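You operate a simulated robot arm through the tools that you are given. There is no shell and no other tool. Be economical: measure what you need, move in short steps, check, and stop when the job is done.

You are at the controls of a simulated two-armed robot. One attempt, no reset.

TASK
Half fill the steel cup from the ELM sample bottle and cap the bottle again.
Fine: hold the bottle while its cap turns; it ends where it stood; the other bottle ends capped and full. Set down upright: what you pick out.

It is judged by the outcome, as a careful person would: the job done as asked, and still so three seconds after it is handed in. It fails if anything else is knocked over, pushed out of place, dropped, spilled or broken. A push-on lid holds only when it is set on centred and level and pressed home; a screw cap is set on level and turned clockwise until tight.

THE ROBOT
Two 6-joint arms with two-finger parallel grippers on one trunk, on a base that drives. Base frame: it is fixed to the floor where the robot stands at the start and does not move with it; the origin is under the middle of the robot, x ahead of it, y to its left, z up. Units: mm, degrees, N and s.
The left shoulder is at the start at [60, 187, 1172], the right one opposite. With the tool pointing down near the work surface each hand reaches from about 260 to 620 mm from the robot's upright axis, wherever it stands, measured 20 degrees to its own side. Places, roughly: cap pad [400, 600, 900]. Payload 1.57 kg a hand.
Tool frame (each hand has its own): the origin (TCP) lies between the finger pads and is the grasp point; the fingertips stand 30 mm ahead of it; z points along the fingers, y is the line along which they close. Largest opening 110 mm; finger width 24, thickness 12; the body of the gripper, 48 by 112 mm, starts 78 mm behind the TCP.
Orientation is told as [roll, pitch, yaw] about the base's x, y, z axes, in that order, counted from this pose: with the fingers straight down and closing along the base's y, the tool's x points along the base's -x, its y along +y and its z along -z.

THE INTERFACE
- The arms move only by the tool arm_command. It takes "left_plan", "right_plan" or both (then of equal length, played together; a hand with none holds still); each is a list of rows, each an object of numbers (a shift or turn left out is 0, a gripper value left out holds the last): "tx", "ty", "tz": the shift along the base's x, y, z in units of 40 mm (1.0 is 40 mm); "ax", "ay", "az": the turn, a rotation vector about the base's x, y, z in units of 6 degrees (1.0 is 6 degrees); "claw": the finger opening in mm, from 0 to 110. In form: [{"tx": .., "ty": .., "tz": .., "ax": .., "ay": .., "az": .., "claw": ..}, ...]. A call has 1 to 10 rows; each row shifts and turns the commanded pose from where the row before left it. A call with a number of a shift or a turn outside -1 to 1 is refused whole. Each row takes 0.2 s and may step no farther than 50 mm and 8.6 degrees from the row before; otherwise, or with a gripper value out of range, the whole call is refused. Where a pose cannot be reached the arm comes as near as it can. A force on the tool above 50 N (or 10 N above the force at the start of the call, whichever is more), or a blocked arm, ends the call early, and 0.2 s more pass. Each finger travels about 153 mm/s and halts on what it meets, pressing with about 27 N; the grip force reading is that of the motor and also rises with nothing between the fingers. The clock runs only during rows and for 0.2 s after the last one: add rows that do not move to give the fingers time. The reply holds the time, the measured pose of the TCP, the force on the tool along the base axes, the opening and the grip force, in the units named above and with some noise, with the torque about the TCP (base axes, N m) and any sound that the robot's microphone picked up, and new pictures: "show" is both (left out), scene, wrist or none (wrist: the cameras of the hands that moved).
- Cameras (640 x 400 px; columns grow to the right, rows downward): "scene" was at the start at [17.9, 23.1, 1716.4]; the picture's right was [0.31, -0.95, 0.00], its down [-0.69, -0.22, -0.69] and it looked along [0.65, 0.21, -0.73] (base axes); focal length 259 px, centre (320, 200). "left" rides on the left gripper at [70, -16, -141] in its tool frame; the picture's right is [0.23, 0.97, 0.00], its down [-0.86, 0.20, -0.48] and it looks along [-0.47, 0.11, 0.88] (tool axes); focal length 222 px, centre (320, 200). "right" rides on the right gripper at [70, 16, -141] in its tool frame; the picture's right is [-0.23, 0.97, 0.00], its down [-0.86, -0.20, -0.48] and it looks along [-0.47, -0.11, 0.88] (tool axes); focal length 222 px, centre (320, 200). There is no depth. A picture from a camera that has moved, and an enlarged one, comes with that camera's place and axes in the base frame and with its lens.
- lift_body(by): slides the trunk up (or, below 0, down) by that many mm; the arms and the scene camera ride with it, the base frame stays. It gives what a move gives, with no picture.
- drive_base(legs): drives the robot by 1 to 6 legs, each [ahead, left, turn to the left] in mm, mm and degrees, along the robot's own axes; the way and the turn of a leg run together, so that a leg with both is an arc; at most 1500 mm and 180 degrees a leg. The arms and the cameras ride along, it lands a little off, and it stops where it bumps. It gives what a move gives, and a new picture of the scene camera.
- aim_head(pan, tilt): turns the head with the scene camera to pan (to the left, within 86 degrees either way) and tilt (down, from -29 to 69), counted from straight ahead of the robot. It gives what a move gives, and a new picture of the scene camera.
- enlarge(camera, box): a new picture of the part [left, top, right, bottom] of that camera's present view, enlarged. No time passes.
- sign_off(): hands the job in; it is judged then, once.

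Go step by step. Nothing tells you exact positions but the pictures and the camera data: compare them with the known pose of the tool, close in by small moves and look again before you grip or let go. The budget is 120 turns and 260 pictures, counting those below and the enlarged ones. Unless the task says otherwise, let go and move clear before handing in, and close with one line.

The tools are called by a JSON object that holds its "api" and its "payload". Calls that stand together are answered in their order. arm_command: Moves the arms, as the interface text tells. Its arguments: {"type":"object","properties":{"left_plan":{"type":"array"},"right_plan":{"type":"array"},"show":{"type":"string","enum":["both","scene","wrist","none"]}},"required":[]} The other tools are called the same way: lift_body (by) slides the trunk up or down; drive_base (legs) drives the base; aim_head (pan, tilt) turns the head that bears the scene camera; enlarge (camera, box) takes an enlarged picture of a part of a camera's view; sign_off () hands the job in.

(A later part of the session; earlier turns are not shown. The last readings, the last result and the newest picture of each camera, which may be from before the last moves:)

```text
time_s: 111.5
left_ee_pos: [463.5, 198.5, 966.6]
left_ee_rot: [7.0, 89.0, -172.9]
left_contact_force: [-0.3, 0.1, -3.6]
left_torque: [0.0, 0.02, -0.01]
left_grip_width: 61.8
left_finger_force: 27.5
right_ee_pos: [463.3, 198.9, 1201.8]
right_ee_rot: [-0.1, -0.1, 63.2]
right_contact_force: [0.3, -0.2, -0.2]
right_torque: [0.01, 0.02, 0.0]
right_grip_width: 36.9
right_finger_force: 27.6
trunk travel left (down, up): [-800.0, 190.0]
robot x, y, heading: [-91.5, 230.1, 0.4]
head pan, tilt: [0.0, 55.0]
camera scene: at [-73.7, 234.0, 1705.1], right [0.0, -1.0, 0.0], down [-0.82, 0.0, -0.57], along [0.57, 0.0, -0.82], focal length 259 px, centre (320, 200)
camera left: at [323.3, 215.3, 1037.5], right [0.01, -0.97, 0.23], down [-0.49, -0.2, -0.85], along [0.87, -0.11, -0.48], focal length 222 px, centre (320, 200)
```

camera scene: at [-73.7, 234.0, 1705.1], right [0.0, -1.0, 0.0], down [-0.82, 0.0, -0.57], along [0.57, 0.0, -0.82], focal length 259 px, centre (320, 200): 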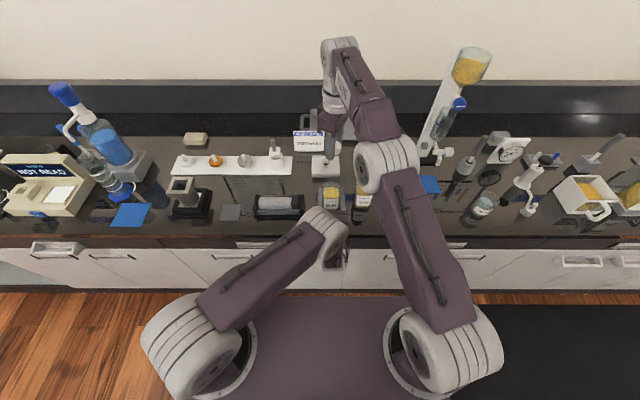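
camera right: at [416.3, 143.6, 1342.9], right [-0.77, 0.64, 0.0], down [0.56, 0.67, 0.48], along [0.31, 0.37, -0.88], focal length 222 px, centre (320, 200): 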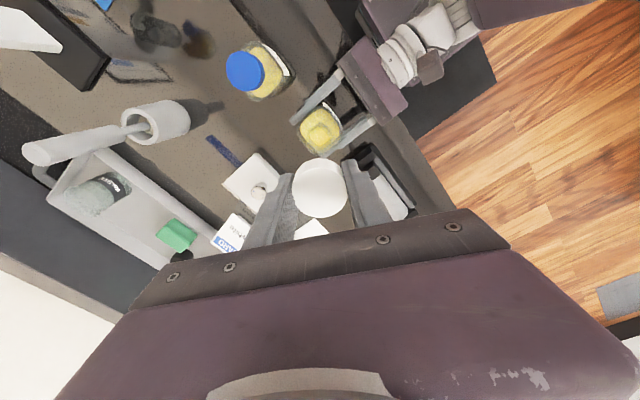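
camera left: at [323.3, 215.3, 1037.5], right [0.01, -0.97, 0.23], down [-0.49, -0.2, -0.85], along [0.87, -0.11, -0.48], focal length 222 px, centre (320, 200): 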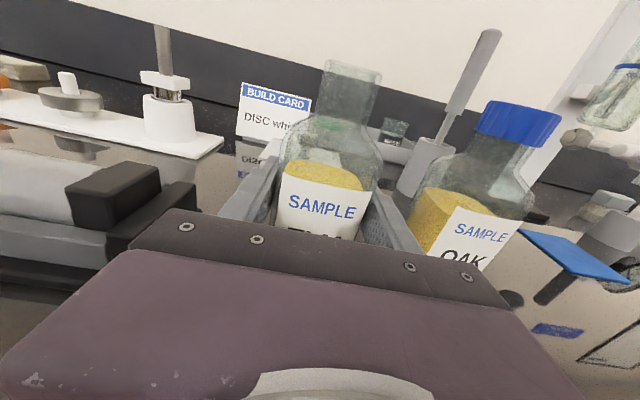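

ELM is open and the right hand holds the cap. I'll move the cap hand aside, then raise the bottle gently.

{"api": "arm_command", "payload": {"right_plan": [{"ty": -1}, {"ty": -1}, {"ty": -1}, {"ty": -1}, {"ty": -1}, {"ty": -1, "tx": -0.5}, {"tx": -0.5}, {}], "show": "none"}}

{"api": "arm_command", "payload": {"left_plan": [{"tz": 0.1}, {"tz": 0.3}, {"tz": 0.5}, {"tz": 0.6}, {"tz": 0.6}, {"tz": 0.5}, {"tz": 0.4}, {"tz": 0.2}, {}], "show": "both"}}

```text
time_s: 113.3
left_ee_pos: [463.3, 198.7, 965.1]
left_ee_rot: [6.6, 89.1, -173.2]
left_contact_force: [0.9, 0.6, -4.3]
left_torque: [-0.05, -0.02, 0.01]
left_grip_width: 61.6
left_finger_force: 26.7
right_ee_pos: [423.8, -42.0, 1202.6]
right_ee_rot: [0.1, 0.0, 63.2]
right_contact_force: [-0.6, -0.3, 0.1]
right_torque: [-0.01, 0.02, 0.02]
right_grip_width: 37.1
right_finger_force: 27.3
trunk travel left (down, up): [-800.0, 190.0]
robot x, y, heading: [-88.0, 232.3, 0.1]
head pan, tilt: [0.0, 55.0]
```

```text
time_s: 115.3
left_ee_pos: [462.4, 198.2, 1094.8]
left_ee_rot: [5.4, 89.0, -174.5]
left_contact_force: [-0.5, 0.0, -3.5]
left_torque: [-0.03, 0.01, 0.01]
left_grip_width: 61.6
left_finger_force: 27.3
right_ee_pos: [423.7, -41.3, 1204.1]
right_ee_rot: [0.1, 0.0, 63.2]
right_contact_force: [-0.2, -0.5, -0.2]
right_torque: [0.0, 0.02, 0.0]
right_grip_width: 37.1
right_finger_force: 27.0
trunk travel left (down, up): [-800.0, 190.0]
robot x, y, heading: [-88.7, 235.4, 0.1]
head pan, tilt: [0.0, 55.0]
camera scene: at [-73.7, 233.9, 1705.1], right [0.0, -1.0, 0.0], down [-0.82, 0.0, -0.57], along [0.57, 0.0, -0.82], focal length 259 px, centre (320, 200)
camera left: at [322.7, 214.5, 1166.0], right [0.01, -0.97, 0.23], down [-0.49, -0.2, -0.85], along [0.87, -0.11, -0.48], focal length 222 px, centre (320, 200)
```

scene: 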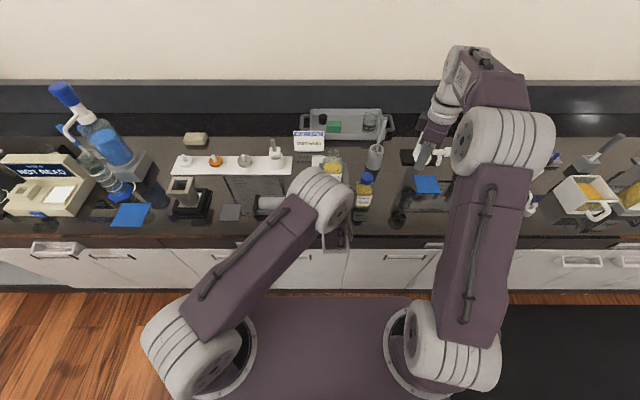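
left: 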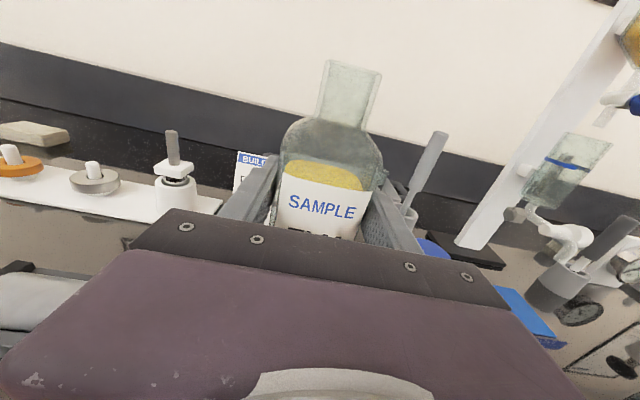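

The bottle is raised. I'll now measure the cup closely from here.

{"api": "enlarge", "payload": {"camera": "scene", "box": [160, 168, 216, 222]}}

{"api": "arm_command", "payload": {"left_plan": [{"ty": 0.2}, {"ty": 0.5}, {"ty": 0.6}, {"ty": 0.6}, {"ty": 0.6}, {"ty": 0.6}, {"ty": 0.6}, {"ty": 0.6}, {"ty": 0.4}, {"ty": 0.2}], "show": "wrist"}}

```text
7.41 times, centred on (188, 195) of scene
camera zoom: at [-73.7, 233.9, 1705.1], right [0.0, -1.0, 0.0], down [-0.82, 0.0, -0.57], along [0.57, 0.0, -0.82], focal length 1920 px, centre (1298, 237)
```

zoom: 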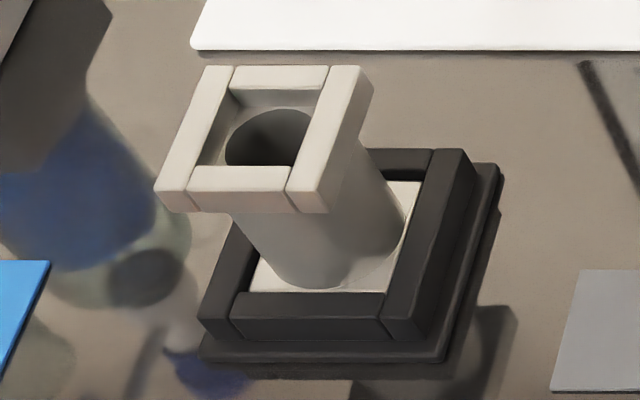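

```text
time_s: 117.5
left_ee_pos: [453.7, 359.5, 1093.8]
left_ee_rot: [9.4, 89.1, -170.0]
left_contact_force: [-0.1, 0.3, -4.1]
left_torque: [-0.01, 0.0, -0.05]
left_grip_width: 61.7
left_finger_force: 26.9
left hand out of reach, approached as far as the arm can: row 8, 9, 10
right_ee_pos: [424.0, -40.4, 1203.8]
right_ee_rot: [0.1, 0.0, 63.3]
right_contact_force: [0.4, -0.4, -0.1]
right_torque: [0.03, 0.02, 0.02]
right_grip_width: 37.2
right_finger_force: 27.7
trunk travel left (down, up): [-800.0, 190.0]
robot x, y, heading: [-88.4, 234.8, -0.1]
head pan, tilt: [0.0, 55.0]
camera left: at [314.2, 375.7, 1165.1], right [0.01, -0.97, 0.23], down [-0.49, -0.21, -0.85], along [0.87, -0.1, -0.48], focal length 222 px, centre (320, 200)
```

left: 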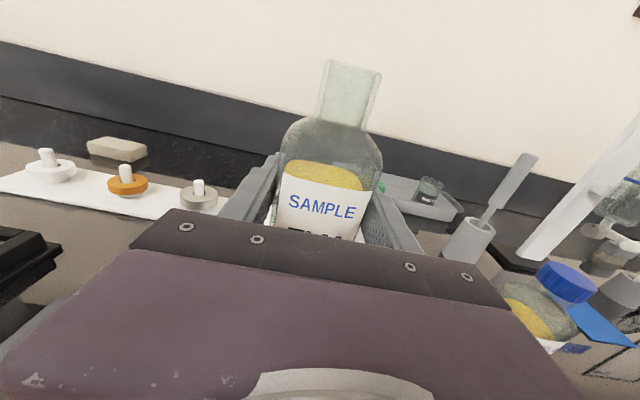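

The reach limit means I should drive left with the bottle. The cup measures about (490,725) with its collar top near z≈995. I'll bring the hand back toward centre and drive left slowly in short legs.

{"api": "arm_command", "payload": {"left_plan": [{"ty": -0.2}, {"ty": -0.5}, {"ty": -0.6}, {"ty": -0.6}, {"ty": -0.5}, {"ty": -0.2}, {}], "show": "none"}}

{"api": "drive_base", "payload": {"legs": [[0, 100, 0], [0, 110, 0], [0, 110, 0]]}}

{"api": "aim_head", "payload": {"pan": 15, "tilt": 60}}

{"api": "arm_command", "payload": {"left_plan": [{}], "show": "wrist"}}

```text
time_s: 119.1
left_ee_pos: [453.2, 255.9, 1093.8]
left_ee_rot: [7.6, 89.0, -172.2]
left_contact_force: [0.1, 0.1, -3.9]
left_torque: [0.02, 0.0, -0.01]
left_grip_width: 61.6
left_finger_force: 26.8
right_ee_pos: [423.8, -42.2, 1202.5]
right_ee_rot: [0.0, 0.0, 63.2]
right_contact_force: [0.6, -0.4, 0.1]
right_torque: [0.02, -0.02, -0.02]
right_grip_width: 37.2
right_finger_force: 27.2
trunk travel left (down, up): [-800.0, 190.0]
robot x, y, heading: [-86.5, 234.7, 0.2]
head pan, tilt: [0.0, 55.0]
```

```text
time_s: 121.8
left_ee_pos: [452.8, 575.7, 1094.3]
left_ee_rot: [5.4, 89.1, -174.5]
left_contact_force: [0.0, 0.0, -3.1]
left_torque: [-0.02, -0.02, 0.01]
left_grip_width: 61.7
left_finger_force: 26.6
right_ee_pos: [422.8, 278.0, 1203.1]
right_ee_rot: [0.1, 0.0, 63.1]
right_contact_force: [-0.4, -0.1, -0.4]
right_torque: [0.0, -0.01, 0.0]
right_grip_width: 36.8
right_finger_force: 27.1
trunk travel left (down, up): [-800.0, 190.0]
robot x, y, heading: [-87.3, 557.5, 0.4]
head pan, tilt: [0.0, 55.0]
camera scene: at [-74.8, 554.2, 1705.1], right [0.0, -1.0, 0.0], down [-0.82, 0.0, -0.57], along [0.57, 0.0, -0.82], focal length 259 px, centre (320, 200)
```

scene: 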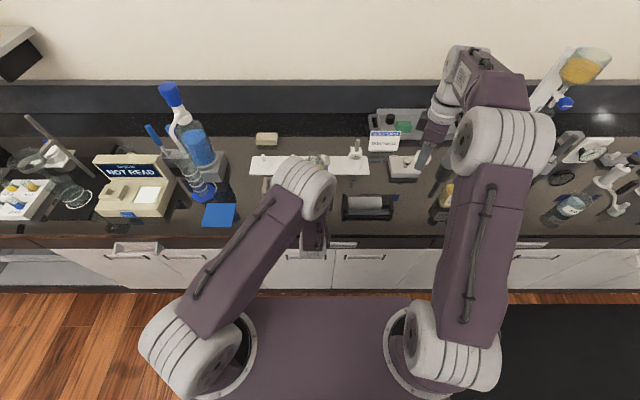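

```text
time_s: 122.6
left_ee_pos: [452.7, 576.7, 1094.3]
left_ee_rot: [10.1, 89.1, -169.7]
left_contact_force: [-0.3, 0.6, -3.6]
left_torque: [0.01, 0.0, 0.01]
left_grip_width: 61.9
left_finger_force: 26.9
right_ee_pos: [422.4, 279.2, 1202.9]
right_ee_rot: [0.0, 0.0, 63.0]
right_contact_force: [0.2, 0.3, 0.3]
right_torque: [0.02, -0.01, -0.01]
right_grip_width: 37.0
right_finger_force: 26.9
trunk travel left (down, up): [-800.0, 190.0]
robot x, y, heading: [-89.8, 556.5, 0.2]
head pan, tilt: [15.0, 60.0]
camera scene: at [-82.7, 573.7, 1699.1], right [0.26, -0.97, 0.0], down [-0.84, -0.23, -0.5], along [0.48, 0.13, -0.87], focal length 259 px, centre (320, 200)
```

scene: 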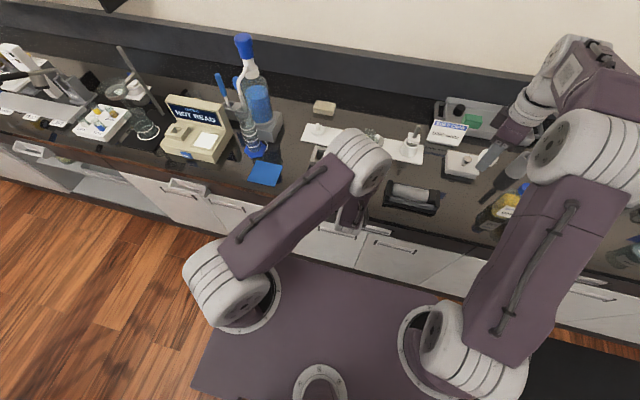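

```text
time_s: 123.0
left_ee_pos: [453.1, 575.0, 1095.0]
left_ee_rot: [7.1, 89.1, -172.9]
left_contact_force: [-0.1, -0.5, -3.2]
left_torque: [0.01, 0.03, -0.01]
left_grip_width: 61.5
left_finger_force: 26.9
right_ee_pos: [422.8, 278.0, 1203.0]
right_ee_rot: [0.0, 0.0, 63.0]
right_contact_force: [0.3, -0.9, -0.5]
right_torque: [0.0, -0.01, -0.01]
right_grip_width: 37.1
right_finger_force: 26.9
trunk travel left (down, up): [-800.0, 190.0]
robot x, y, heading: [-89.2, 556.5, 0.1]
head pan, tilt: [15.0, 60.0]
camera left: at [313.0, 592.6, 1165.8], right [0.0, -0.97, 0.23], down [-0.49, -0.2, -0.85], along [0.87, -0.11, -0.48], focal length 222 px, centre (320, 200)
```

left: 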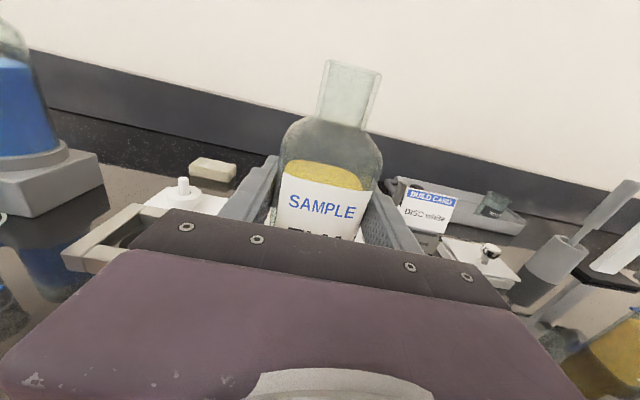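

The left arm blocks the head's view of the cup from here. I'll shift the hand right relative to the robot and drive farther left, so the head can see into the cup while pouring.

{"api": "arm_command", "payload": {"left_plan": [{"ty": -0.2}, {"ty": -0.5}, {"ty": -0.6}, {"ty": -0.6}, {"ty": -0.6}, {"ty": -0.6}, {"ty": -0.5}, {"ty": -0.2}, {}], "show": "none"}}

{"api": "drive_base", "payload": {"legs": [[0, 100, 0], [0, 100, 0]]}}

{"api": "aim_head", "payload": {"pan": 0, "tilt": 55}}

```text
time_s: 125.0
left_ee_pos: [452.1, 423.4, 1094.8]
left_ee_rot: [6.8, 89.0, -173.1]
left_contact_force: [-0.6, 0.6, -3.7]
left_torque: [0.0, 0.01, 0.0]
left_grip_width: 62.0
left_finger_force: 27.1
right_ee_pos: [420.9, 277.9, 1204.0]
right_ee_rot: [0.0, 0.0, 63.1]
right_contact_force: [-0.2, 0.8, -0.5]
right_torque: [-0.02, 0.01, 0.01]
right_grip_width: 37.0
right_finger_force: 26.7
trunk travel left (down, up): [-800.0, 190.0]
robot x, y, heading: [-90.5, 558.8, 0.1]
head pan, tilt: [15.0, 60.0]
```

```text
time_s: 126.9
left_ee_pos: [452.2, 623.9, 1094.6]
left_ee_rot: [5.9, 89.1, -174.1]
left_contact_force: [-0.5, 0.3, -3.7]
left_torque: [-0.02, -0.03, -0.05]
left_grip_width: 61.8
left_finger_force: 27.1
right_ee_pos: [421.1, 478.3, 1203.1]
right_ee_rot: [0.0, -0.1, 63.2]
right_contact_force: [0.3, -0.1, -0.5]
right_torque: [-0.01, 0.0, 0.0]
right_grip_width: 37.7
right_finger_force: 27.0
trunk travel left (down, up): [-800.0, 190.0]
robot x, y, heading: [-93.9, 755.9, 0.4]
head pan, tilt: [15.0, 60.0]
camera scene: at [-83.0, 771.7, 1699.1], right [0.26, -0.97, 0.0], down [-0.84, -0.23, -0.5], along [0.48, 0.13, -0.87], focal length 259 px, centre (320, 200)
```

scene: 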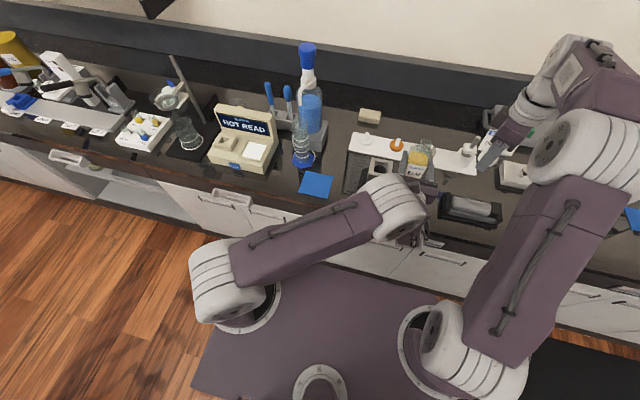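

```text
time_s: 127.7
left_ee_pos: [451.1, 626.1, 1095.6]
left_ee_rot: [11.2, 89.1, -168.7]
left_contact_force: [0.2, -0.8, -3.6]
left_torque: [-0.01, 0.02, 0.01]
left_grip_width: 61.8
left_finger_force: 26.8
right_ee_pos: [421.2, 480.9, 1203.1]
right_ee_rot: [-0.2, 0.0, 63.2]
right_contact_force: [0.5, 0.0, 0.4]
right_torque: [-0.02, -0.01, -0.01]
right_grip_width: 37.9
right_finger_force: 26.9
trunk travel left (down, up): [-800.0, 190.0]
robot x, y, heading: [-90.8, 759.2, 0.2]
head pan, tilt: [0.0, 55.0]
camera scene: at [-75.6, 757.2, 1705.1], right [0.0, -1.0, 0.0], down [-0.82, 0.0, -0.57], along [0.57, 0.0, -0.82], focal length 259 px, centre (320, 200)
```

scene: 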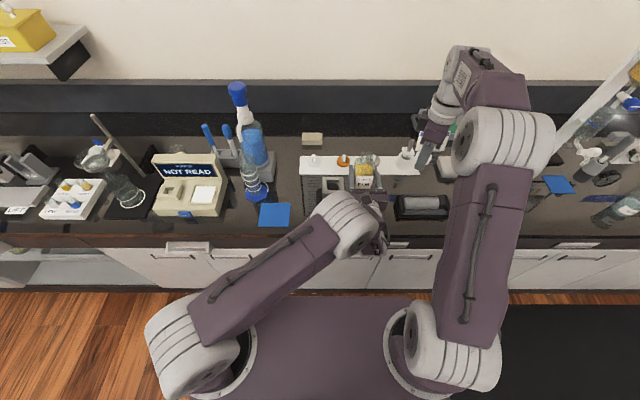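

The cup is now visible from the head, with the bottle to its right. I'll zoom in to measure both.

{"api": "enlarge", "payload": {"camera": "scene", "box": [300, 145, 400, 210]}}

{"api": "enlarge", "payload": {"camera": "left", "box": [0, 150, 320, 350]}}

```text
6.15 times, centred on (350, 178) of scene
camera zoom: at [-75.6, 757.2, 1705.1], right [0.0, -1.0, 0.0], down [-0.82, 0.0, -0.57], along [0.57, 0.0, -0.82], focal length 1595 px, centre (135, 338)
```

zoom: 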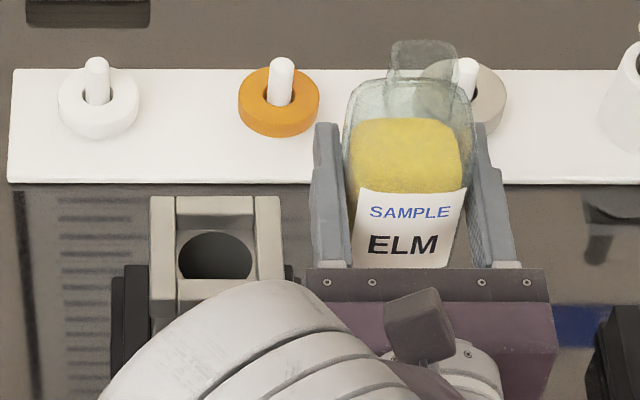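

```text
2.00 times, centred on (160, 250) of left
camera zoom: at [312.2, 642.4, 1166.4], right [0.0, -0.97, 0.23], down [-0.49, -0.2, -0.85], along [0.87, -0.11, -0.48], focal length 444 px, centre (640, 100)
```

zoom: 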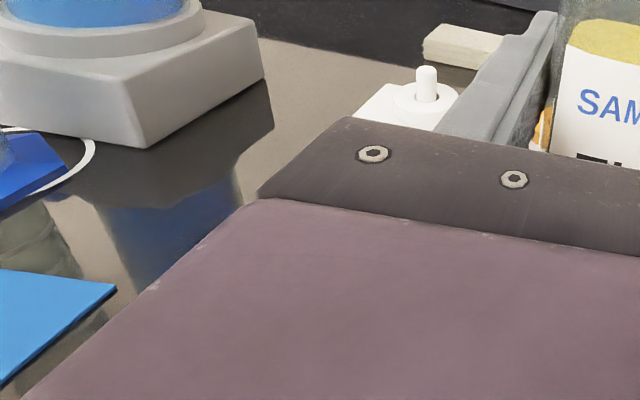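

The cup is at about (470,713), collar top z≈1011, opening about 41 mm. I'll roll the bottle 55° toward the cup while still high, and check position and liquid.

{"api": "arm_command", "payload": {"left_plan": [{"tx": 0.2, "ax": -0.5}, {"tx": 0.2, "ax": -1}, {"ax": -1}, {"ax": -1}, {"ax": -1}, {}], "show": "none"}}

{"api": "arm_command", "payload": {"left_plan": [{"ax": -1}, {"ax": -1}, {"ax": -1}, {"ax": -1}, {"ax": -0.67}, {}], "show": "both"}}

{"api": "enlarge", "payload": {"camera": "scene", "box": [300, 145, 400, 210]}}

```text
time_s: 129.1
left_ee_pos: [467.9, 623.2, 1093.8]
left_ee_rot: [88.0, 62.8, -92.1]
left_contact_force: [-0.2, -0.3, -3.6]
left_torque: [0.0, -0.02, 0.0]
left_grip_width: 61.9
left_finger_force: 26.6
right_ee_pos: [421.8, 478.4, 1202.7]
right_ee_rot: [0.1, 0.0, 63.1]
right_contact_force: [0.4, 0.4, -0.6]
right_torque: [-0.02, 0.01, -0.01]
right_grip_width: 37.8
right_finger_force: 26.9
trunk travel left (down, up): [-800.0, 190.0]
robot x, y, heading: [-87.2, 757.2, 0.0]
head pan, tilt: [0.0, 55.0]
```

```text
time_s: 130.5
left_ee_pos: [468.2, 623.6, 1095.0]
left_ee_rot: [89.4, 34.8, -91.2]
left_contact_force: [0.2, 0.3, -3.6]
left_torque: [0.07, -0.03, 0.01]
left_grip_width: 61.8
left_finger_force: 26.8
right_ee_pos: [421.4, 479.1, 1202.8]
right_ee_rot: [0.0, 0.0, 63.2]
right_contact_force: [0.1, -0.1, -0.9]
right_torque: [0.03, 0.0, -0.02]
right_grip_width: 37.9
right_finger_force: 27.0
trunk travel left (down, up): [-800.0, 190.0]
robot x, y, heading: [-89.9, 756.7, 0.7]
head pan, tilt: [0.0, 55.0]
camera scene: at [-75.4, 755.0, 1705.1], right [0.0, -1.0, 0.0], down [-0.82, 0.0, -0.57], along [0.57, 0.0, -0.82], focal length 259 px, centre (320, 200)
camera left: at [328.0, 693.0, 1122.1], right [0.0, -0.37, 0.93], down [-0.49, -0.81, -0.32], along [0.87, -0.46, -0.19], focal length 222 px, centre (320, 200)
```

scene: 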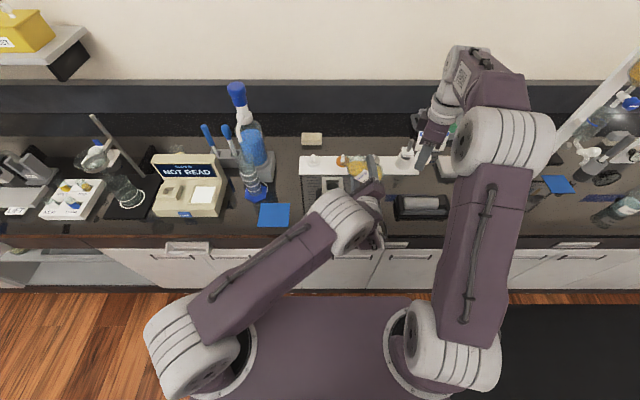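
left: 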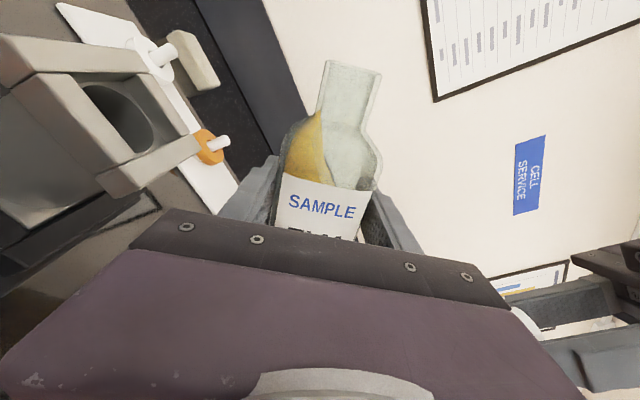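

```text
6.15 times, centred on (350, 178) of scene
camera zoom: at [-75.4, 755.0, 1705.1], right [0.0, -1.0, 0.0], down [-0.82, 0.0, -0.57], along [0.57, 0.0, -0.82], focal length 1595 px, centre (135, 338)
```

zoom: 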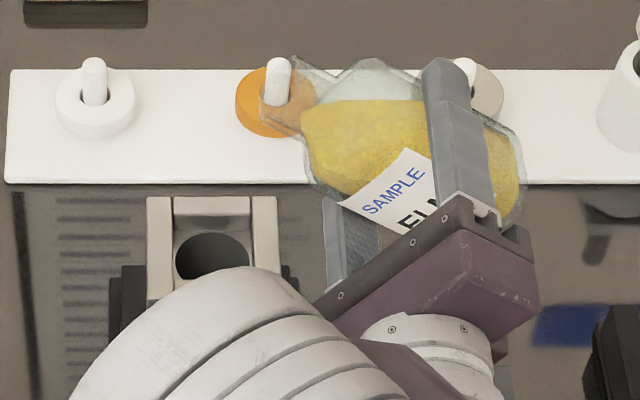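

Both the head and the left wrist camera see the cup well. I'll lower to pouring height and check clearance.

{"api": "arm_command", "payload": {"left_plan": [{"tz": -0.3}, {"tz": -0.4}, {"tz": -0.4}, {"tz": -0.3}, {}], "show": "wrist"}}

{"api": "enlarge", "payload": {"camera": "scene", "box": [300, 145, 400, 210]}}

```text
time_s: 131.7
left_ee_pos: [468.6, 624.5, 1039.0]
left_ee_rot: [89.2, 34.9, -91.2]
left_contact_force: [-0.4, -0.3, -3.6]
left_torque: [0.0, -0.01, -0.05]
left_grip_width: 61.9
left_finger_force: 26.8
right_ee_pos: [421.6, 479.6, 1203.3]
right_ee_rot: [0.0, -0.1, 63.1]
right_contact_force: [0.6, -0.1, 0.0]
right_torque: [0.01, -0.01, 0.01]
right_grip_width: 37.7
right_finger_force: 26.3
trunk travel left (down, up): [-800.0, 190.0]
robot x, y, heading: [-92.2, 756.9, 0.3]
head pan, tilt: [0.0, 55.0]
camera left: at [328.4, 692.8, 1066.0], right [0.0, -0.37, 0.93], down [-0.49, -0.81, -0.32], along [0.87, -0.46, -0.19], focal length 222 px, centre (320, 200)
```

left: 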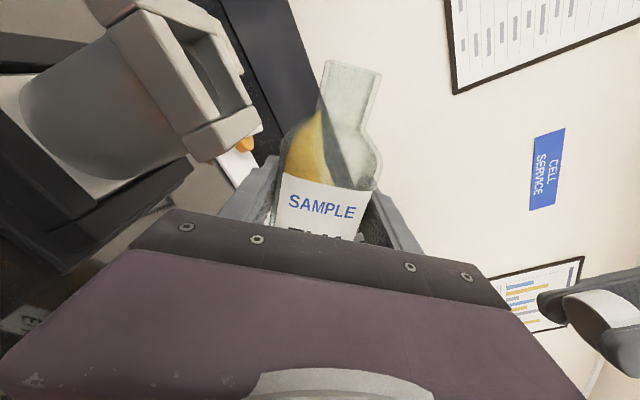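

```text
6.15 times, centred on (350, 178) of scene
camera zoom: at [-75.4, 755.1, 1705.1], right [0.0, -1.0, 0.0], down [-0.82, 0.0, -0.57], along [0.57, 0.0, -0.82], focal length 1595 px, centre (135, 338)
```

zoom: 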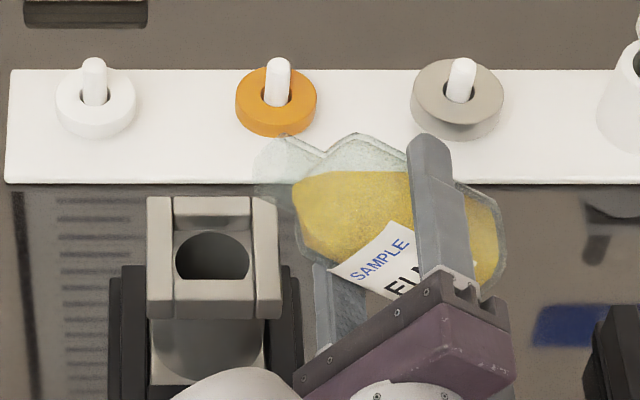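

Alignment is good. I'll shift 4 mm forward and tilt on in small steps, watching for the start of flow.

{"api": "arm_command", "payload": {"left_plan": [{"tx": 0.1, "ax": -0.5}, {"ax": -0.5}, {"ax": -0.5}, {"ax": -0.5}, {}], "show": "none"}}

{"api": "enlarge", "payload": {"camera": "scene", "box": [310, 155, 390, 210]}}

{"api": "enlarge", "payload": {"camera": "left", "box": [160, 0, 420, 220]}}

```text
time_s: 132.9
left_ee_pos: [471.6, 624.9, 1038.4]
left_ee_rot: [89.4, 22.7, -91.0]
left_contact_force: [0.0, -0.2, -3.2]
left_torque: [-0.02, -0.01, 0.04]
left_grip_width: 61.8
left_finger_force: 27.1
right_ee_pos: [422.3, 479.4, 1202.5]
right_ee_rot: [0.2, 0.0, 63.3]
right_contact_force: [0.2, -0.7, -0.4]
right_torque: [-0.01, 0.04, 0.01]
right_grip_width: 37.6
right_finger_force: 26.9
trunk travel left (down, up): [-800.0, 190.0]
robot x, y, heading: [-89.5, 755.1, -0.0]
head pan, tilt: [0.0, 55.0]
```

```text
7.27 times, centred on (350, 182) of scene
camera zoom: at [-75.4, 755.0, 1705.1], right [0.0, -1.0, 0.0], down [-0.82, 0.0, -0.57], along [0.57, 0.0, -0.82], focal length 1885 px, centre (102, 327)
```

zoom: 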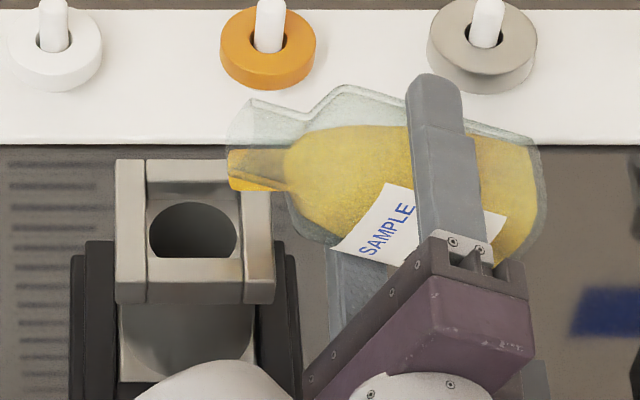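

```text
1.82 times, centred on (290, 110) of left
camera zoom: at [332.4, 697.2, 1051.0], right [0.0, -0.17, 0.99], down [-0.49, -0.86, -0.14], along [0.87, -0.48, -0.09], focal length 404 px, centre (374, 364)
```

zoom: 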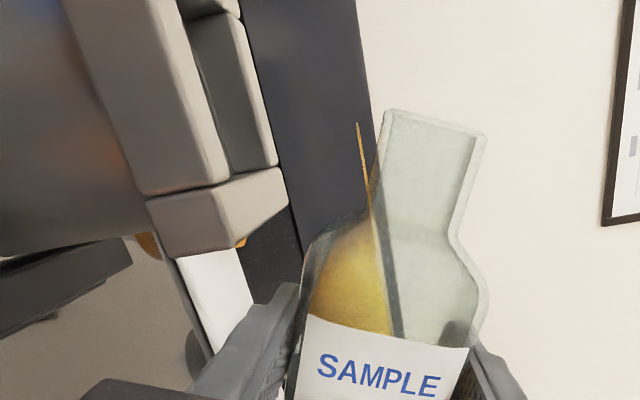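

Liquid has reached the mouth at 67°, so flow is about to start. I'll shift 4 mm toward the cup's centre and tilt 3° more.

{"api": "arm_command", "payload": {"left_plan": [{"ty": 0.1}, {"ax": -0.25}, {"ax": -0.25}, {}, {}], "show": "none"}}

{"api": "enlarge", "payload": {"camera": "scene", "box": [310, 155, 390, 210]}}

```text
time_s: 134.1
left_ee_pos: [472.9, 627.1, 1038.4]
left_ee_rot: [89.6, 19.9, -90.9]
left_contact_force: [-0.4, 0.3, -4.4]
left_torque: [0.02, 0.01, 0.0]
left_grip_width: 62.0
left_finger_force: 26.7
right_ee_pos: [421.9, 478.6, 1202.9]
right_ee_rot: [0.0, 0.0, 63.4]
right_contact_force: [0.3, 1.0, -0.5]
right_torque: [0.03, 0.02, -0.01]
right_grip_width: 37.7
right_finger_force: 27.4
trunk travel left (down, up): [-800.0, 190.0]
robot x, y, heading: [-92.1, 755.3, 0.2]
head pan, tilt: [0.0, 55.0]
```

```text
7.27 times, centred on (350, 182) of scene
camera zoom: at [-75.4, 755.0, 1705.1], right [0.0, -1.0, 0.0], down [-0.82, 0.0, -0.57], along [0.57, 0.0, -0.82], focal length 1885 px, centre (102, 327)
```

zoom: 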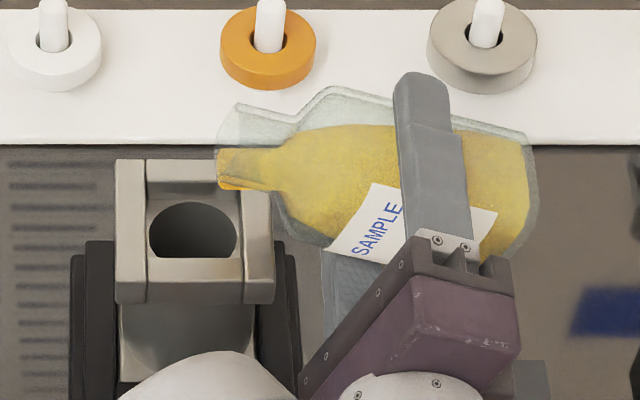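

{"api": "arm_command", "payload": {"left_plan": [{"ax": -0.25}, {"ax": -0.25}, {}, {}, {}], "show": "none"}}

{"api": "enlarge", "payload": {"camera": "scene", "box": [310, 155, 390, 210]}}

{"api": "enlarge", "payload": {"camera": "left", "box": [160, 0, 420, 220]}}

```text
time_s: 135.3
left_ee_pos: [472.0, 627.6, 1038.7]
left_ee_rot: [89.7, 16.9, -91.0]
left_contact_force: [0.6, -0.3, -3.5]
left_torque: [0.02, 0.03, 0.0]
left_grip_width: 61.6
left_finger_force: 26.8
right_ee_pos: [421.7, 479.6, 1203.3]
right_ee_rot: [0.1, -0.1, 63.1]
right_contact_force: [-0.3, 0.6, 0.8]
right_torque: [0.02, -0.02, 0.04]
right_grip_width: 37.6
right_finger_force: 27.0
trunk travel left (down, up): [-800.0, 190.0]
robot x, y, heading: [-90.5, 756.8, 0.4]
head pan, tilt: [0.0, 55.0]
```

```text
7.27 times, centred on (350, 182) of scene
camera zoom: at [-75.4, 755.0, 1705.1], right [0.0, -1.0, 0.0], down [-0.82, 0.0, -0.57], along [0.57, 0.0, -0.82], focal length 1885 px, centre (102, 327)
```

zoom: 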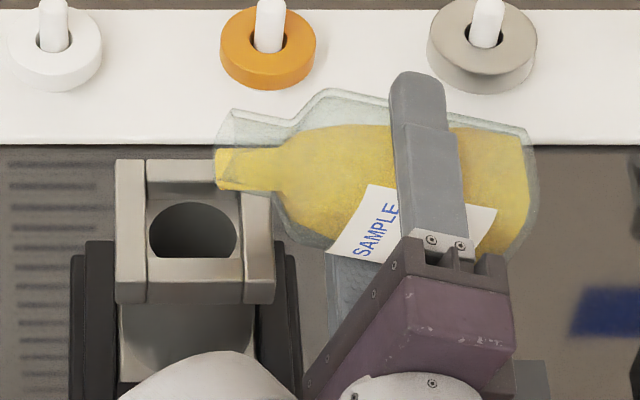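

```text
1.82 times, centred on (290, 110) of left
camera zoom: at [332.2, 702.3, 1043.9], right [0.0, -0.07, 1.0], down [-0.49, -0.87, -0.05], along [0.87, -0.49, -0.04], focal length 404 px, centre (374, 364)
```

zoom: 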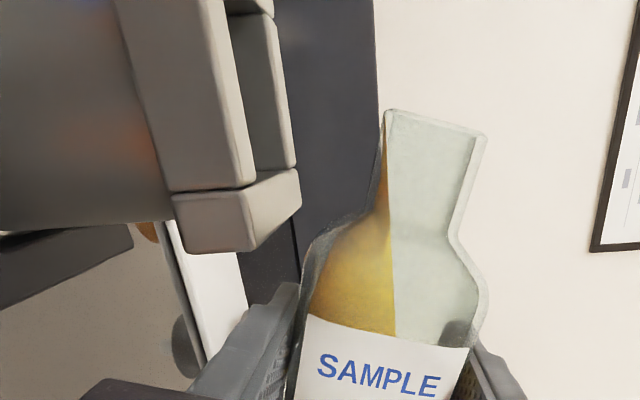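

The surface is exactly at the lip at 73°. I'll go on 2° at a time and look into the cup.

{"api": "arm_command", "payload": {"left_plan": [{"ax": -0.17}, {"ax": -0.17}, {}, {}, {}, {}], "show": "none"}}

{"api": "enlarge", "payload": {"camera": "scene", "box": [310, 155, 390, 210]}}

{"api": "enlarge", "payload": {"camera": "left", "box": [160, 0, 420, 220]}}

```text
time_s: 136.7
left_ee_pos: [474.0, 628.3, 1037.8]
left_ee_rot: [89.7, 14.8, -91.0]
left_contact_force: [0.1, -0.1, -3.5]
left_torque: [-0.01, -0.01, -0.04]
left_grip_width: 61.8
left_finger_force: 27.2
right_ee_pos: [421.1, 478.6, 1202.6]
right_ee_rot: [0.0, 0.0, 63.2]
right_contact_force: [0.4, 0.5, 0.3]
right_torque: [0.02, 0.0, 0.0]
right_grip_width: 37.6
right_finger_force: 27.1
trunk travel left (down, up): [-800.0, 190.0]
robot x, y, heading: [-88.0, 756.8, 0.5]
head pan, tilt: [0.0, 55.0]
```

```text
7.27 times, centred on (350, 182) of scene
camera zoom: at [-75.4, 755.0, 1705.1], right [0.0, -1.0, 0.0], down [-0.82, 0.0, -0.57], along [0.57, 0.0, -0.82], focal length 1885 px, centre (102, 327)
```

zoom: 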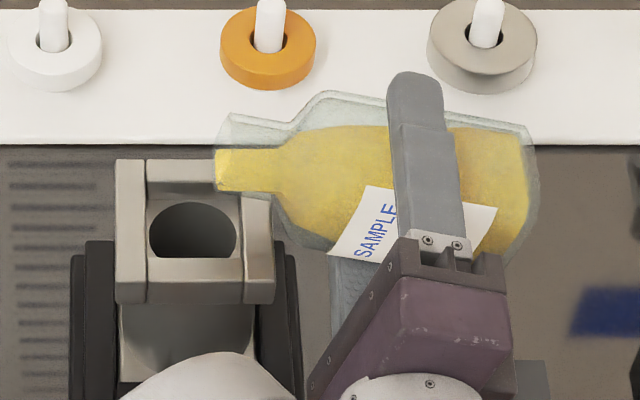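

```text
1.82 times, centred on (290, 110) of left
camera zoom: at [332.1, 702.2, 1041.0], right [0.0, -0.03, 1.0], down [-0.49, -0.87, -0.02], along [0.87, -0.49, -0.02], focal length 404 px, centre (374, 364)
```

zoom: 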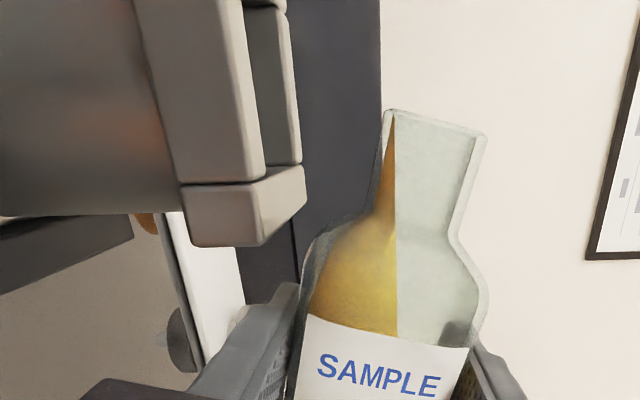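

{"api": "arm_command", "payload": {"left_plan": [{"ax": -0.17}, {"ax": -0.17}, {}, {}, {}, {}], "show": "none"}}

{"api": "enlarge", "payload": {"camera": "scene", "box": [310, 155, 390, 210]}}

{"api": "enlarge", "payload": {"camera": "left", "box": [160, 0, 420, 220]}}

```text
time_s: 138.1
left_ee_pos: [472.7, 627.6, 1038.6]
left_ee_rot: [89.7, 12.8, -90.9]
left_contact_force: [-0.9, -0.2, -4.5]
left_torque: [0.0, 0.02, 0.05]
left_grip_width: 61.6
left_finger_force: 26.9
right_ee_pos: [422.2, 478.2, 1203.4]
right_ee_rot: [0.1, 0.0, 63.1]
right_contact_force: [0.0, 2.1, -0.4]
right_torque: [0.0, -0.02, 0.02]
right_grip_width: 37.7
right_finger_force: 27.2
trunk travel left (down, up): [-800.0, 190.0]
robot x, y, heading: [-90.0, 756.2, 0.3]
head pan, tilt: [0.0, 55.0]
```

```text
7.27 times, centred on (350, 182) of scene
camera zoom: at [-75.4, 755.0, 1705.1], right [0.0, -1.0, 0.0], down [-0.82, 0.0, -0.57], along [0.57, 0.0, -0.82], focal length 1885 px, centre (102, 327)
```

zoom: 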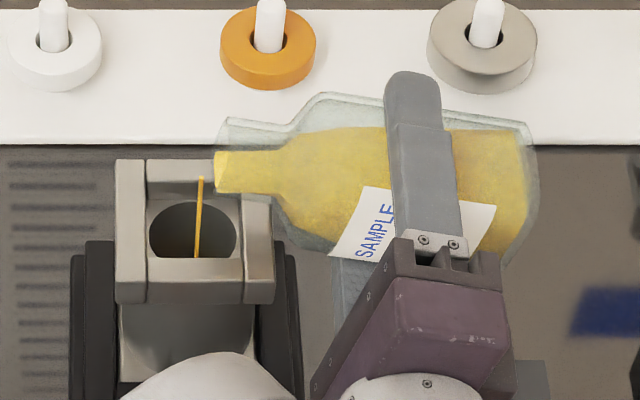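

```text
1.82 times, centred on (290, 110) of left
camera zoom: at [332.1, 702.3, 1038.4], right [0.0, 0.01, 1.0], down [-0.49, -0.87, 0.01], along [0.87, -0.49, 0.0], focal length 404 px, centre (374, 364)
```

zoom: 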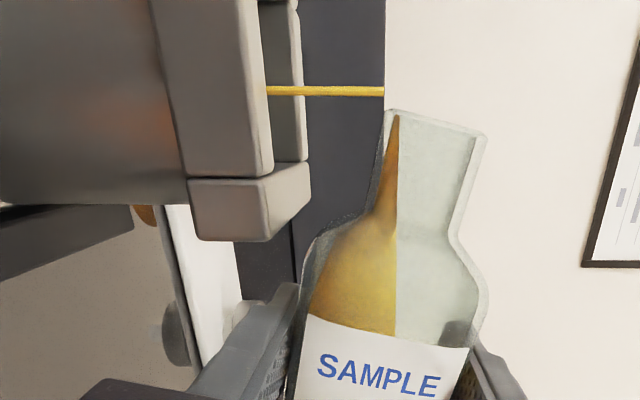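

A thin stream is falling cleanly into the cup's centre. I'll hold this tilt and watch the level.

{"api": "arm_command", "payload": {"left_plan": [{}, {}, {}, {}, {}], "show": "none"}}

{"api": "enlarge", "payload": {"camera": "scene", "box": [310, 155, 390, 210]}}

```text
time_s: 139.3
left_ee_pos: [472.3, 628.2, 1038.4]
left_ee_rot: [89.7, 12.7, -90.9]
left_contact_force: [0.5, -0.2, -4.3]
left_torque: [0.02, -0.02, 0.02]
left_grip_width: 61.9
left_finger_force: 27.7
right_ee_pos: [421.6, 478.2, 1202.8]
right_ee_rot: [0.1, -0.1, 63.1]
right_contact_force: [0.0, 0.1, -0.2]
right_torque: [-0.01, -0.02, 0.04]
right_grip_width: 37.6
right_finger_force: 27.2
trunk travel left (down, up): [-800.0, 190.0]
robot x, y, heading: [-88.2, 754.4, 0.1]
head pan, tilt: [0.0, 55.0]
```

```text
7.27 times, centred on (350, 182) of scene
camera zoom: at [-75.4, 755.0, 1705.1], right [0.0, -1.0, 0.0], down [-0.82, 0.0, -0.57], along [0.57, 0.0, -0.82], focal length 1885 px, centre (102, 327)
```

zoom: 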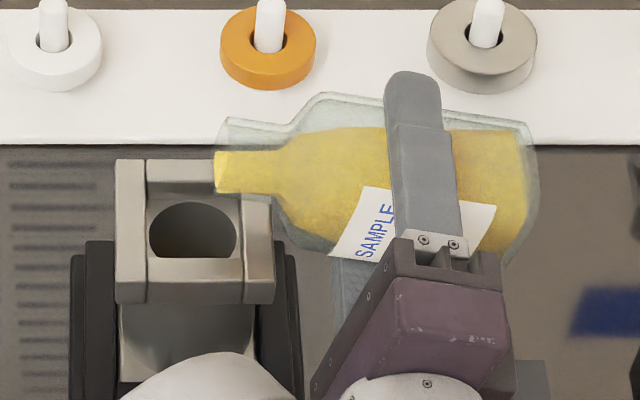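

Flow stops by itself at each tilt, so it is well controlled. I'll take 3° more.

{"api": "arm_command", "payload": {"left_plan": [{"ax": -0.17}, {"ax": -0.17}, {"ax": -0.16}, {}, {}, {}, {}, {}, {}], "show": "none"}}

{"api": "enlarge", "payload": {"camera": "scene", "box": [318, 168, 358, 195]}}

{"api": "enlarge", "payload": {"camera": "left", "box": [160, 0, 420, 220]}}

```text
time_s: 141.3
left_ee_pos: [471.4, 627.7, 1039.3]
left_ee_rot: [89.7, 9.8, -90.9]
left_contact_force: [-0.8, -0.2, -2.8]
left_torque: [0.0, 0.01, 0.0]
left_grip_width: 61.9
left_finger_force: 26.9
right_ee_pos: [421.1, 478.2, 1203.0]
right_ee_rot: [0.0, 0.0, 63.2]
right_contact_force: [-0.2, 0.2, 0.1]
right_torque: [0.03, -0.03, -0.01]
right_grip_width: 37.7
right_finger_force: 27.1
trunk travel left (down, up): [-800.0, 190.0]
robot x, y, heading: [-89.7, 756.3, 0.2]
head pan, tilt: [0.0, 55.0]
```

```text
14.81 times, centred on (338, 182) of scene
camera zoom: at [-75.4, 755.0, 1705.1], right [0.0, -1.0, 0.0], down [-0.82, 0.0, -0.57], along [0.57, 0.0, -0.82], focal length 3839 px, centre (53, 474)
```

zoom: 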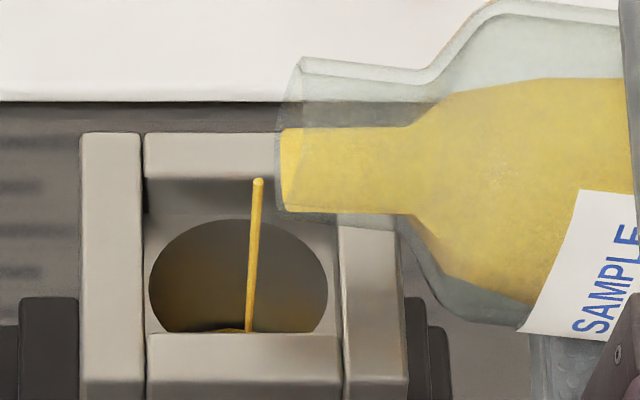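

```text
1.82 times, centred on (290, 110) of left
camera zoom: at [332.0, 702.2, 1034.5], right [0.0, 0.06, 1.0], down [-0.49, -0.87, 0.05], along [0.87, -0.49, 0.02], focal length 404 px, centre (374, 364)
```

zoom: 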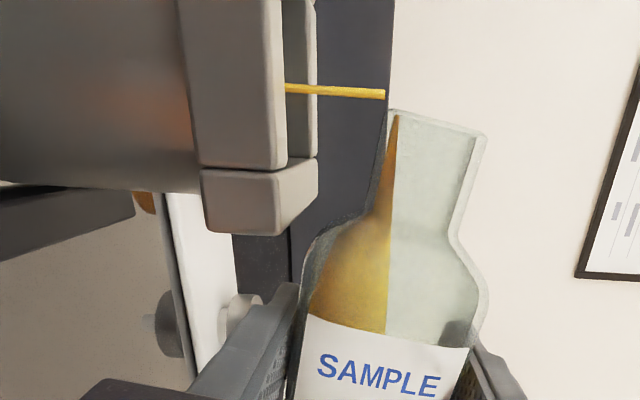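

Liquid is now visible in the cup. I'll let the flow stop and then look closely at the level.

{"api": "arm_command", "payload": {"left_plan": [{}, {}, {}, {}, {}], "show": "none"}}

{"api": "enlarge", "payload": {"camera": "scene", "box": [322, 172, 346, 192]}}

```text
time_s: 142.5
left_ee_pos: [472.2, 628.4, 1037.8]
left_ee_rot: [89.9, 9.8, -91.0]
left_contact_force: [-0.4, 0.2, -3.7]
left_torque: [0.02, 0.0, 0.01]
left_grip_width: 62.0
left_finger_force: 27.0
right_ee_pos: [421.8, 479.0, 1202.8]
right_ee_rot: [-0.1, 0.0, 63.2]
right_contact_force: [-0.4, 0.0, -0.1]
right_torque: [0.0, 0.03, 0.01]
right_grip_width: 37.9
right_finger_force: 27.1
trunk travel left (down, up): [-800.0, 190.0]
robot x, y, heading: [-87.7, 756.3, 0.1]
head pan, tilt: [0.0, 55.0]
```

```text
16.00 times, centred on (334, 182) of scene
camera zoom: at [-75.4, 755.0, 1705.1], right [0.0, -1.0, 0.0], down [-0.82, 0.0, -0.57], along [0.57, 0.0, -0.82], focal length 4146 px, centre (96, 488)
```

zoom: 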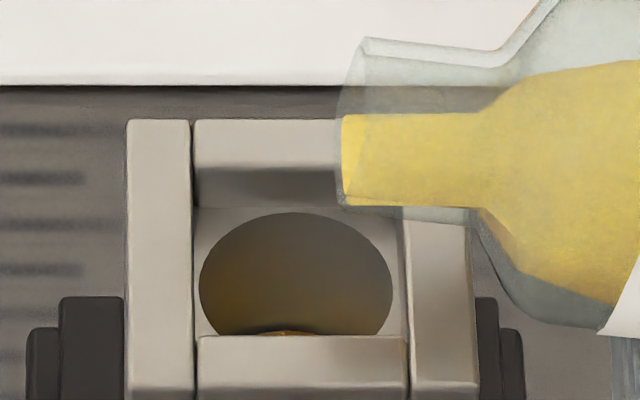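

The flow has stopped. To judge the level I'll bring the bottle upright, raise the trunk and move forward for a steeper view into the cup.

{"api": "arm_command", "payload": {"left_plan": [{"ax": 0.7}, {"ax": 1}, {"ax": 1}, {"ax": 1, "tz": 0.2}, {"ax": 1, "tz": 0.4}, {"ax": 1, "tz": 0.5}, {"ax": 1, "tz": 0.5}, {"ax": 1}, {"ax": 1}, {"ax": 1}], "show": "none"}}

{"api": "arm_command", "payload": {"left_plan": [{"ax": 1}, {"ax": 1}, {"ax": 1}, {"ax": 0.67}, {}, {}, {}], "show": "none"}}

{"api": "lift_body", "payload": {"by": 185}}

{"api": "drive_base", "payload": {"legs": [[100, 0, 0]]}}

{"api": "aim_head", "payload": {"pan": 0, "tilt": 65}}

```text
time_s: 144.7
left_ee_pos: [470.0, 628.8, 1102.2]
left_ee_rot: [87.6, 68.1, -92.5]
left_contact_force: [-0.3, 0.9, -4.6]
left_torque: [0.01, -0.01, 0.01]
left_grip_width: 61.9
left_finger_force: 27.6
right_ee_pos: [421.3, 478.4, 1202.7]
right_ee_rot: [0.0, 0.1, 63.2]
right_contact_force: [0.1, 0.1, 0.0]
right_torque: [-0.01, -0.04, 0.01]
right_grip_width: 37.6
right_finger_force: 26.6
trunk travel left (down, up): [-800.0, 190.0]
robot x, y, heading: [-91.1, 758.1, -0.0]
head pan, tilt: [0.0, 55.0]
```

```text
time_s: 146.3
left_ee_pos: [471.7, 626.5, 1101.9]
left_ee_rot: [-0.9, 89.0, 179.0]
left_contact_force: [0.1, 0.1, -4.3]
left_torque: [-0.01, -0.01, 0.02]
left_grip_width: 61.8
left_finger_force: 27.1
right_ee_pos: [420.9, 478.9, 1202.1]
right_ee_rot: [0.0, -0.1, 63.2]
right_contact_force: [0.0, -0.3, -0.7]
right_torque: [0.0, -0.02, 0.0]
right_grip_width: 37.6
right_finger_force: 27.1
trunk travel left (down, up): [-800.0, 190.0]
robot x, y, heading: [-90.0, 757.1, 0.1]
head pan, tilt: [0.0, 55.0]
```

```text
time_s: 148.3
left_ee_pos: [473.1, 628.7, 1287.7]
left_ee_rot: [-0.5, 89.0, 179.3]
left_contact_force: [0.1, -0.1, -2.9]
left_torque: [0.0, 0.04, 0.01]
left_grip_width: 61.8
left_finger_force: 27.3
right_ee_pos: [421.6, 478.2, 1388.1]
right_ee_rot: [0.0, 0.1, 63.1]
right_contact_force: [0.5, 0.1, -0.5]
right_torque: [0.02, -0.01, 0.02]
right_grip_width: 37.9
right_finger_force: 27.0
trunk travel left (down, up): [-985.0, 5.0]
robot x, y, heading: [-91.3, 760.6, 0.3]
head pan, tilt: [0.0, 55.0]
```

```text
time_s: 149.5
left_ee_pos: [563.8, 627.7, 1291.8]
left_ee_rot: [0.1, 89.5, -180.0]
left_contact_force: [-0.1, 0.4, -3.2]
left_torque: [-0.01, 0.01, -0.02]
left_grip_width: 61.8
left_finger_force: 27.7
right_ee_pos: [512.5, 477.3, 1393.0]
right_ee_rot: [-0.4, -0.2, 63.1]
right_contact_force: [-1.1, -0.2, 0.2]
right_torque: [0.02, -0.06, 0.02]
right_grip_width: 37.8
right_finger_force: 27.9
trunk travel left (down, up): [-985.0, 5.0]
robot x, y, heading: [10.1, 761.5, 0.4]
head pan, tilt: [0.0, 55.0]
camera scene: at [11.5, 755.6, 1890.2], right [0.0, -1.0, 0.0], down [-0.82, 0.0, -0.58], along [0.58, 0.0, -0.82], focal length 259 px, centre (320, 200)
```

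scene: 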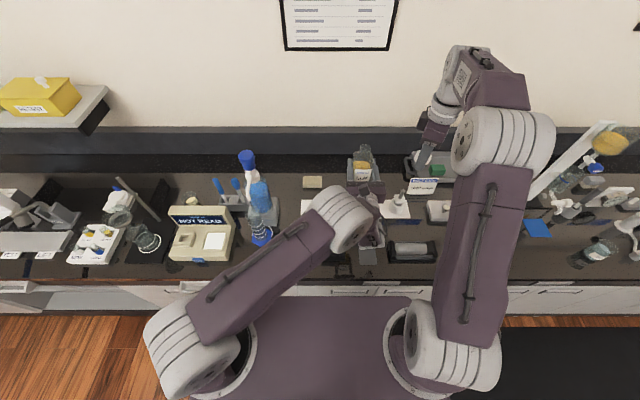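

```text
time_s: 150.2
left_ee_pos: [568.8, 628.0, 1288.4]
left_ee_rot: [-0.4, 89.2, 179.5]
left_contact_force: [0.0, 0.9, -3.9]
left_torque: [0.0, 0.04, -0.03]
left_grip_width: 61.9
left_finger_force: 27.1
right_ee_pos: [518.5, 478.1, 1389.2]
right_ee_rot: [-0.3, 0.0, 63.1]
right_contact_force: [0.3, 0.0, -0.7]
right_torque: [0.04, -0.01, -0.01]
right_grip_width: 38.0
right_finger_force: 26.8
trunk travel left (down, up): [-985.0, 5.0]
robot x, y, heading: [11.1, 757.1, 0.2]
head pan, tilt: [0.0, 65.0]
camera scene: at [8.9, 755.5, 1878.6], right [0.0, -1.0, 0.0], down [-0.91, 0.0, -0.42], along [0.42, 0.0, -0.91], focal length 259 px, centre (320, 200)
```

scene: 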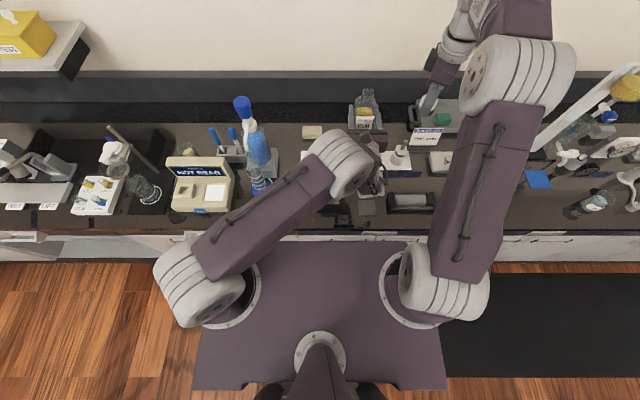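

The wrist hides the cup, so I'll draw the left hand back toward the robot.

{"api": "arm_command", "payload": {"left_plan": [{"tx": -0.3}, {"tx": -0.7}, {"tx": -0.8, "ty": -0.2}, {"tx": -0.8, "ty": -0.2}, {"tx": -0.8, "ty": -0.2}, {"tx": -0.5}, {}], "show": "scene"}}

{"api": "enlarge", "payload": {"camera": "scene", "box": [318, 175, 346, 199]}}

```text
time_s: 152.0
left_ee_pos: [444.3, 631.6, 1290.1]
left_ee_rot: [43.2, 88.9, -131.8]
left_contact_force: [0.5, 0.0, -2.9]
left_torque: [-0.03, 0.01, 0.01]
left_grip_width: 61.7
left_finger_force: 27.8
right_ee_pos: [520.8, 478.2, 1388.1]
right_ee_rot: [-0.1, 0.0, 63.2]
right_contact_force: [0.3, 0.3, -0.4]
right_torque: [-0.01, 0.01, 0.01]
right_grip_width: 37.5
right_finger_force: 26.8
trunk travel left (down, up): [-985.0, 5.0]
robot x, y, heading: [6.8, 756.3, 0.5]
head pan, tilt: [0.0, 65.0]
stopped in row 7 (left hand): the arm was blocked; the commanded pose is now the measured one
camera scene: at [11.5, 754.5, 1878.5], right [0.0, -1.0, 0.0], down [-0.91, 0.0, -0.42], along [0.42, 0.0, -0.91], focal length 259 px, centre (320, 200)
```

scene: 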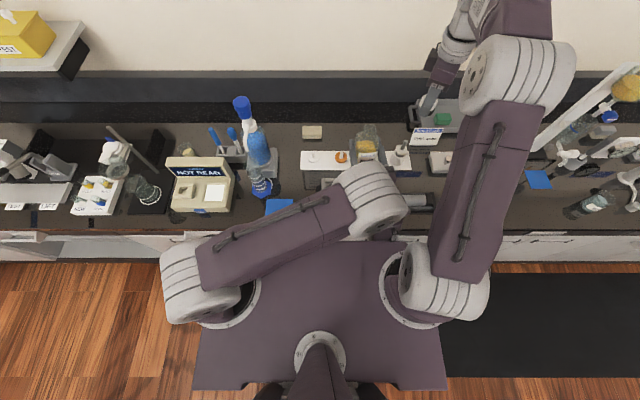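

```text
16.00 times, centred on (332, 187) of scene
camera zoom: at [11.5, 754.5, 1878.5], right [0.0, -1.0, 0.0], down [-0.91, 0.0, -0.42], along [0.42, 0.0, -0.91], focal length 4146 px, centre (128, 408)
```

zoom: 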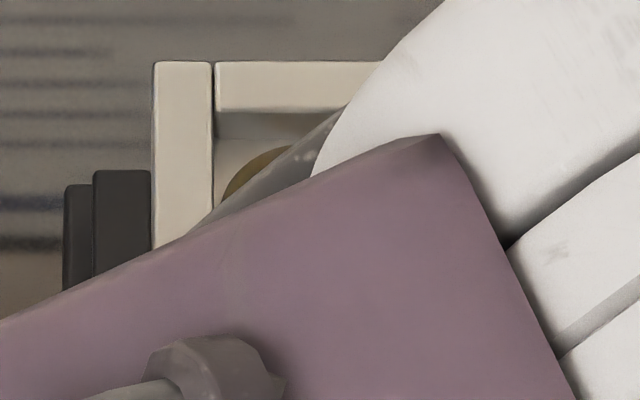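

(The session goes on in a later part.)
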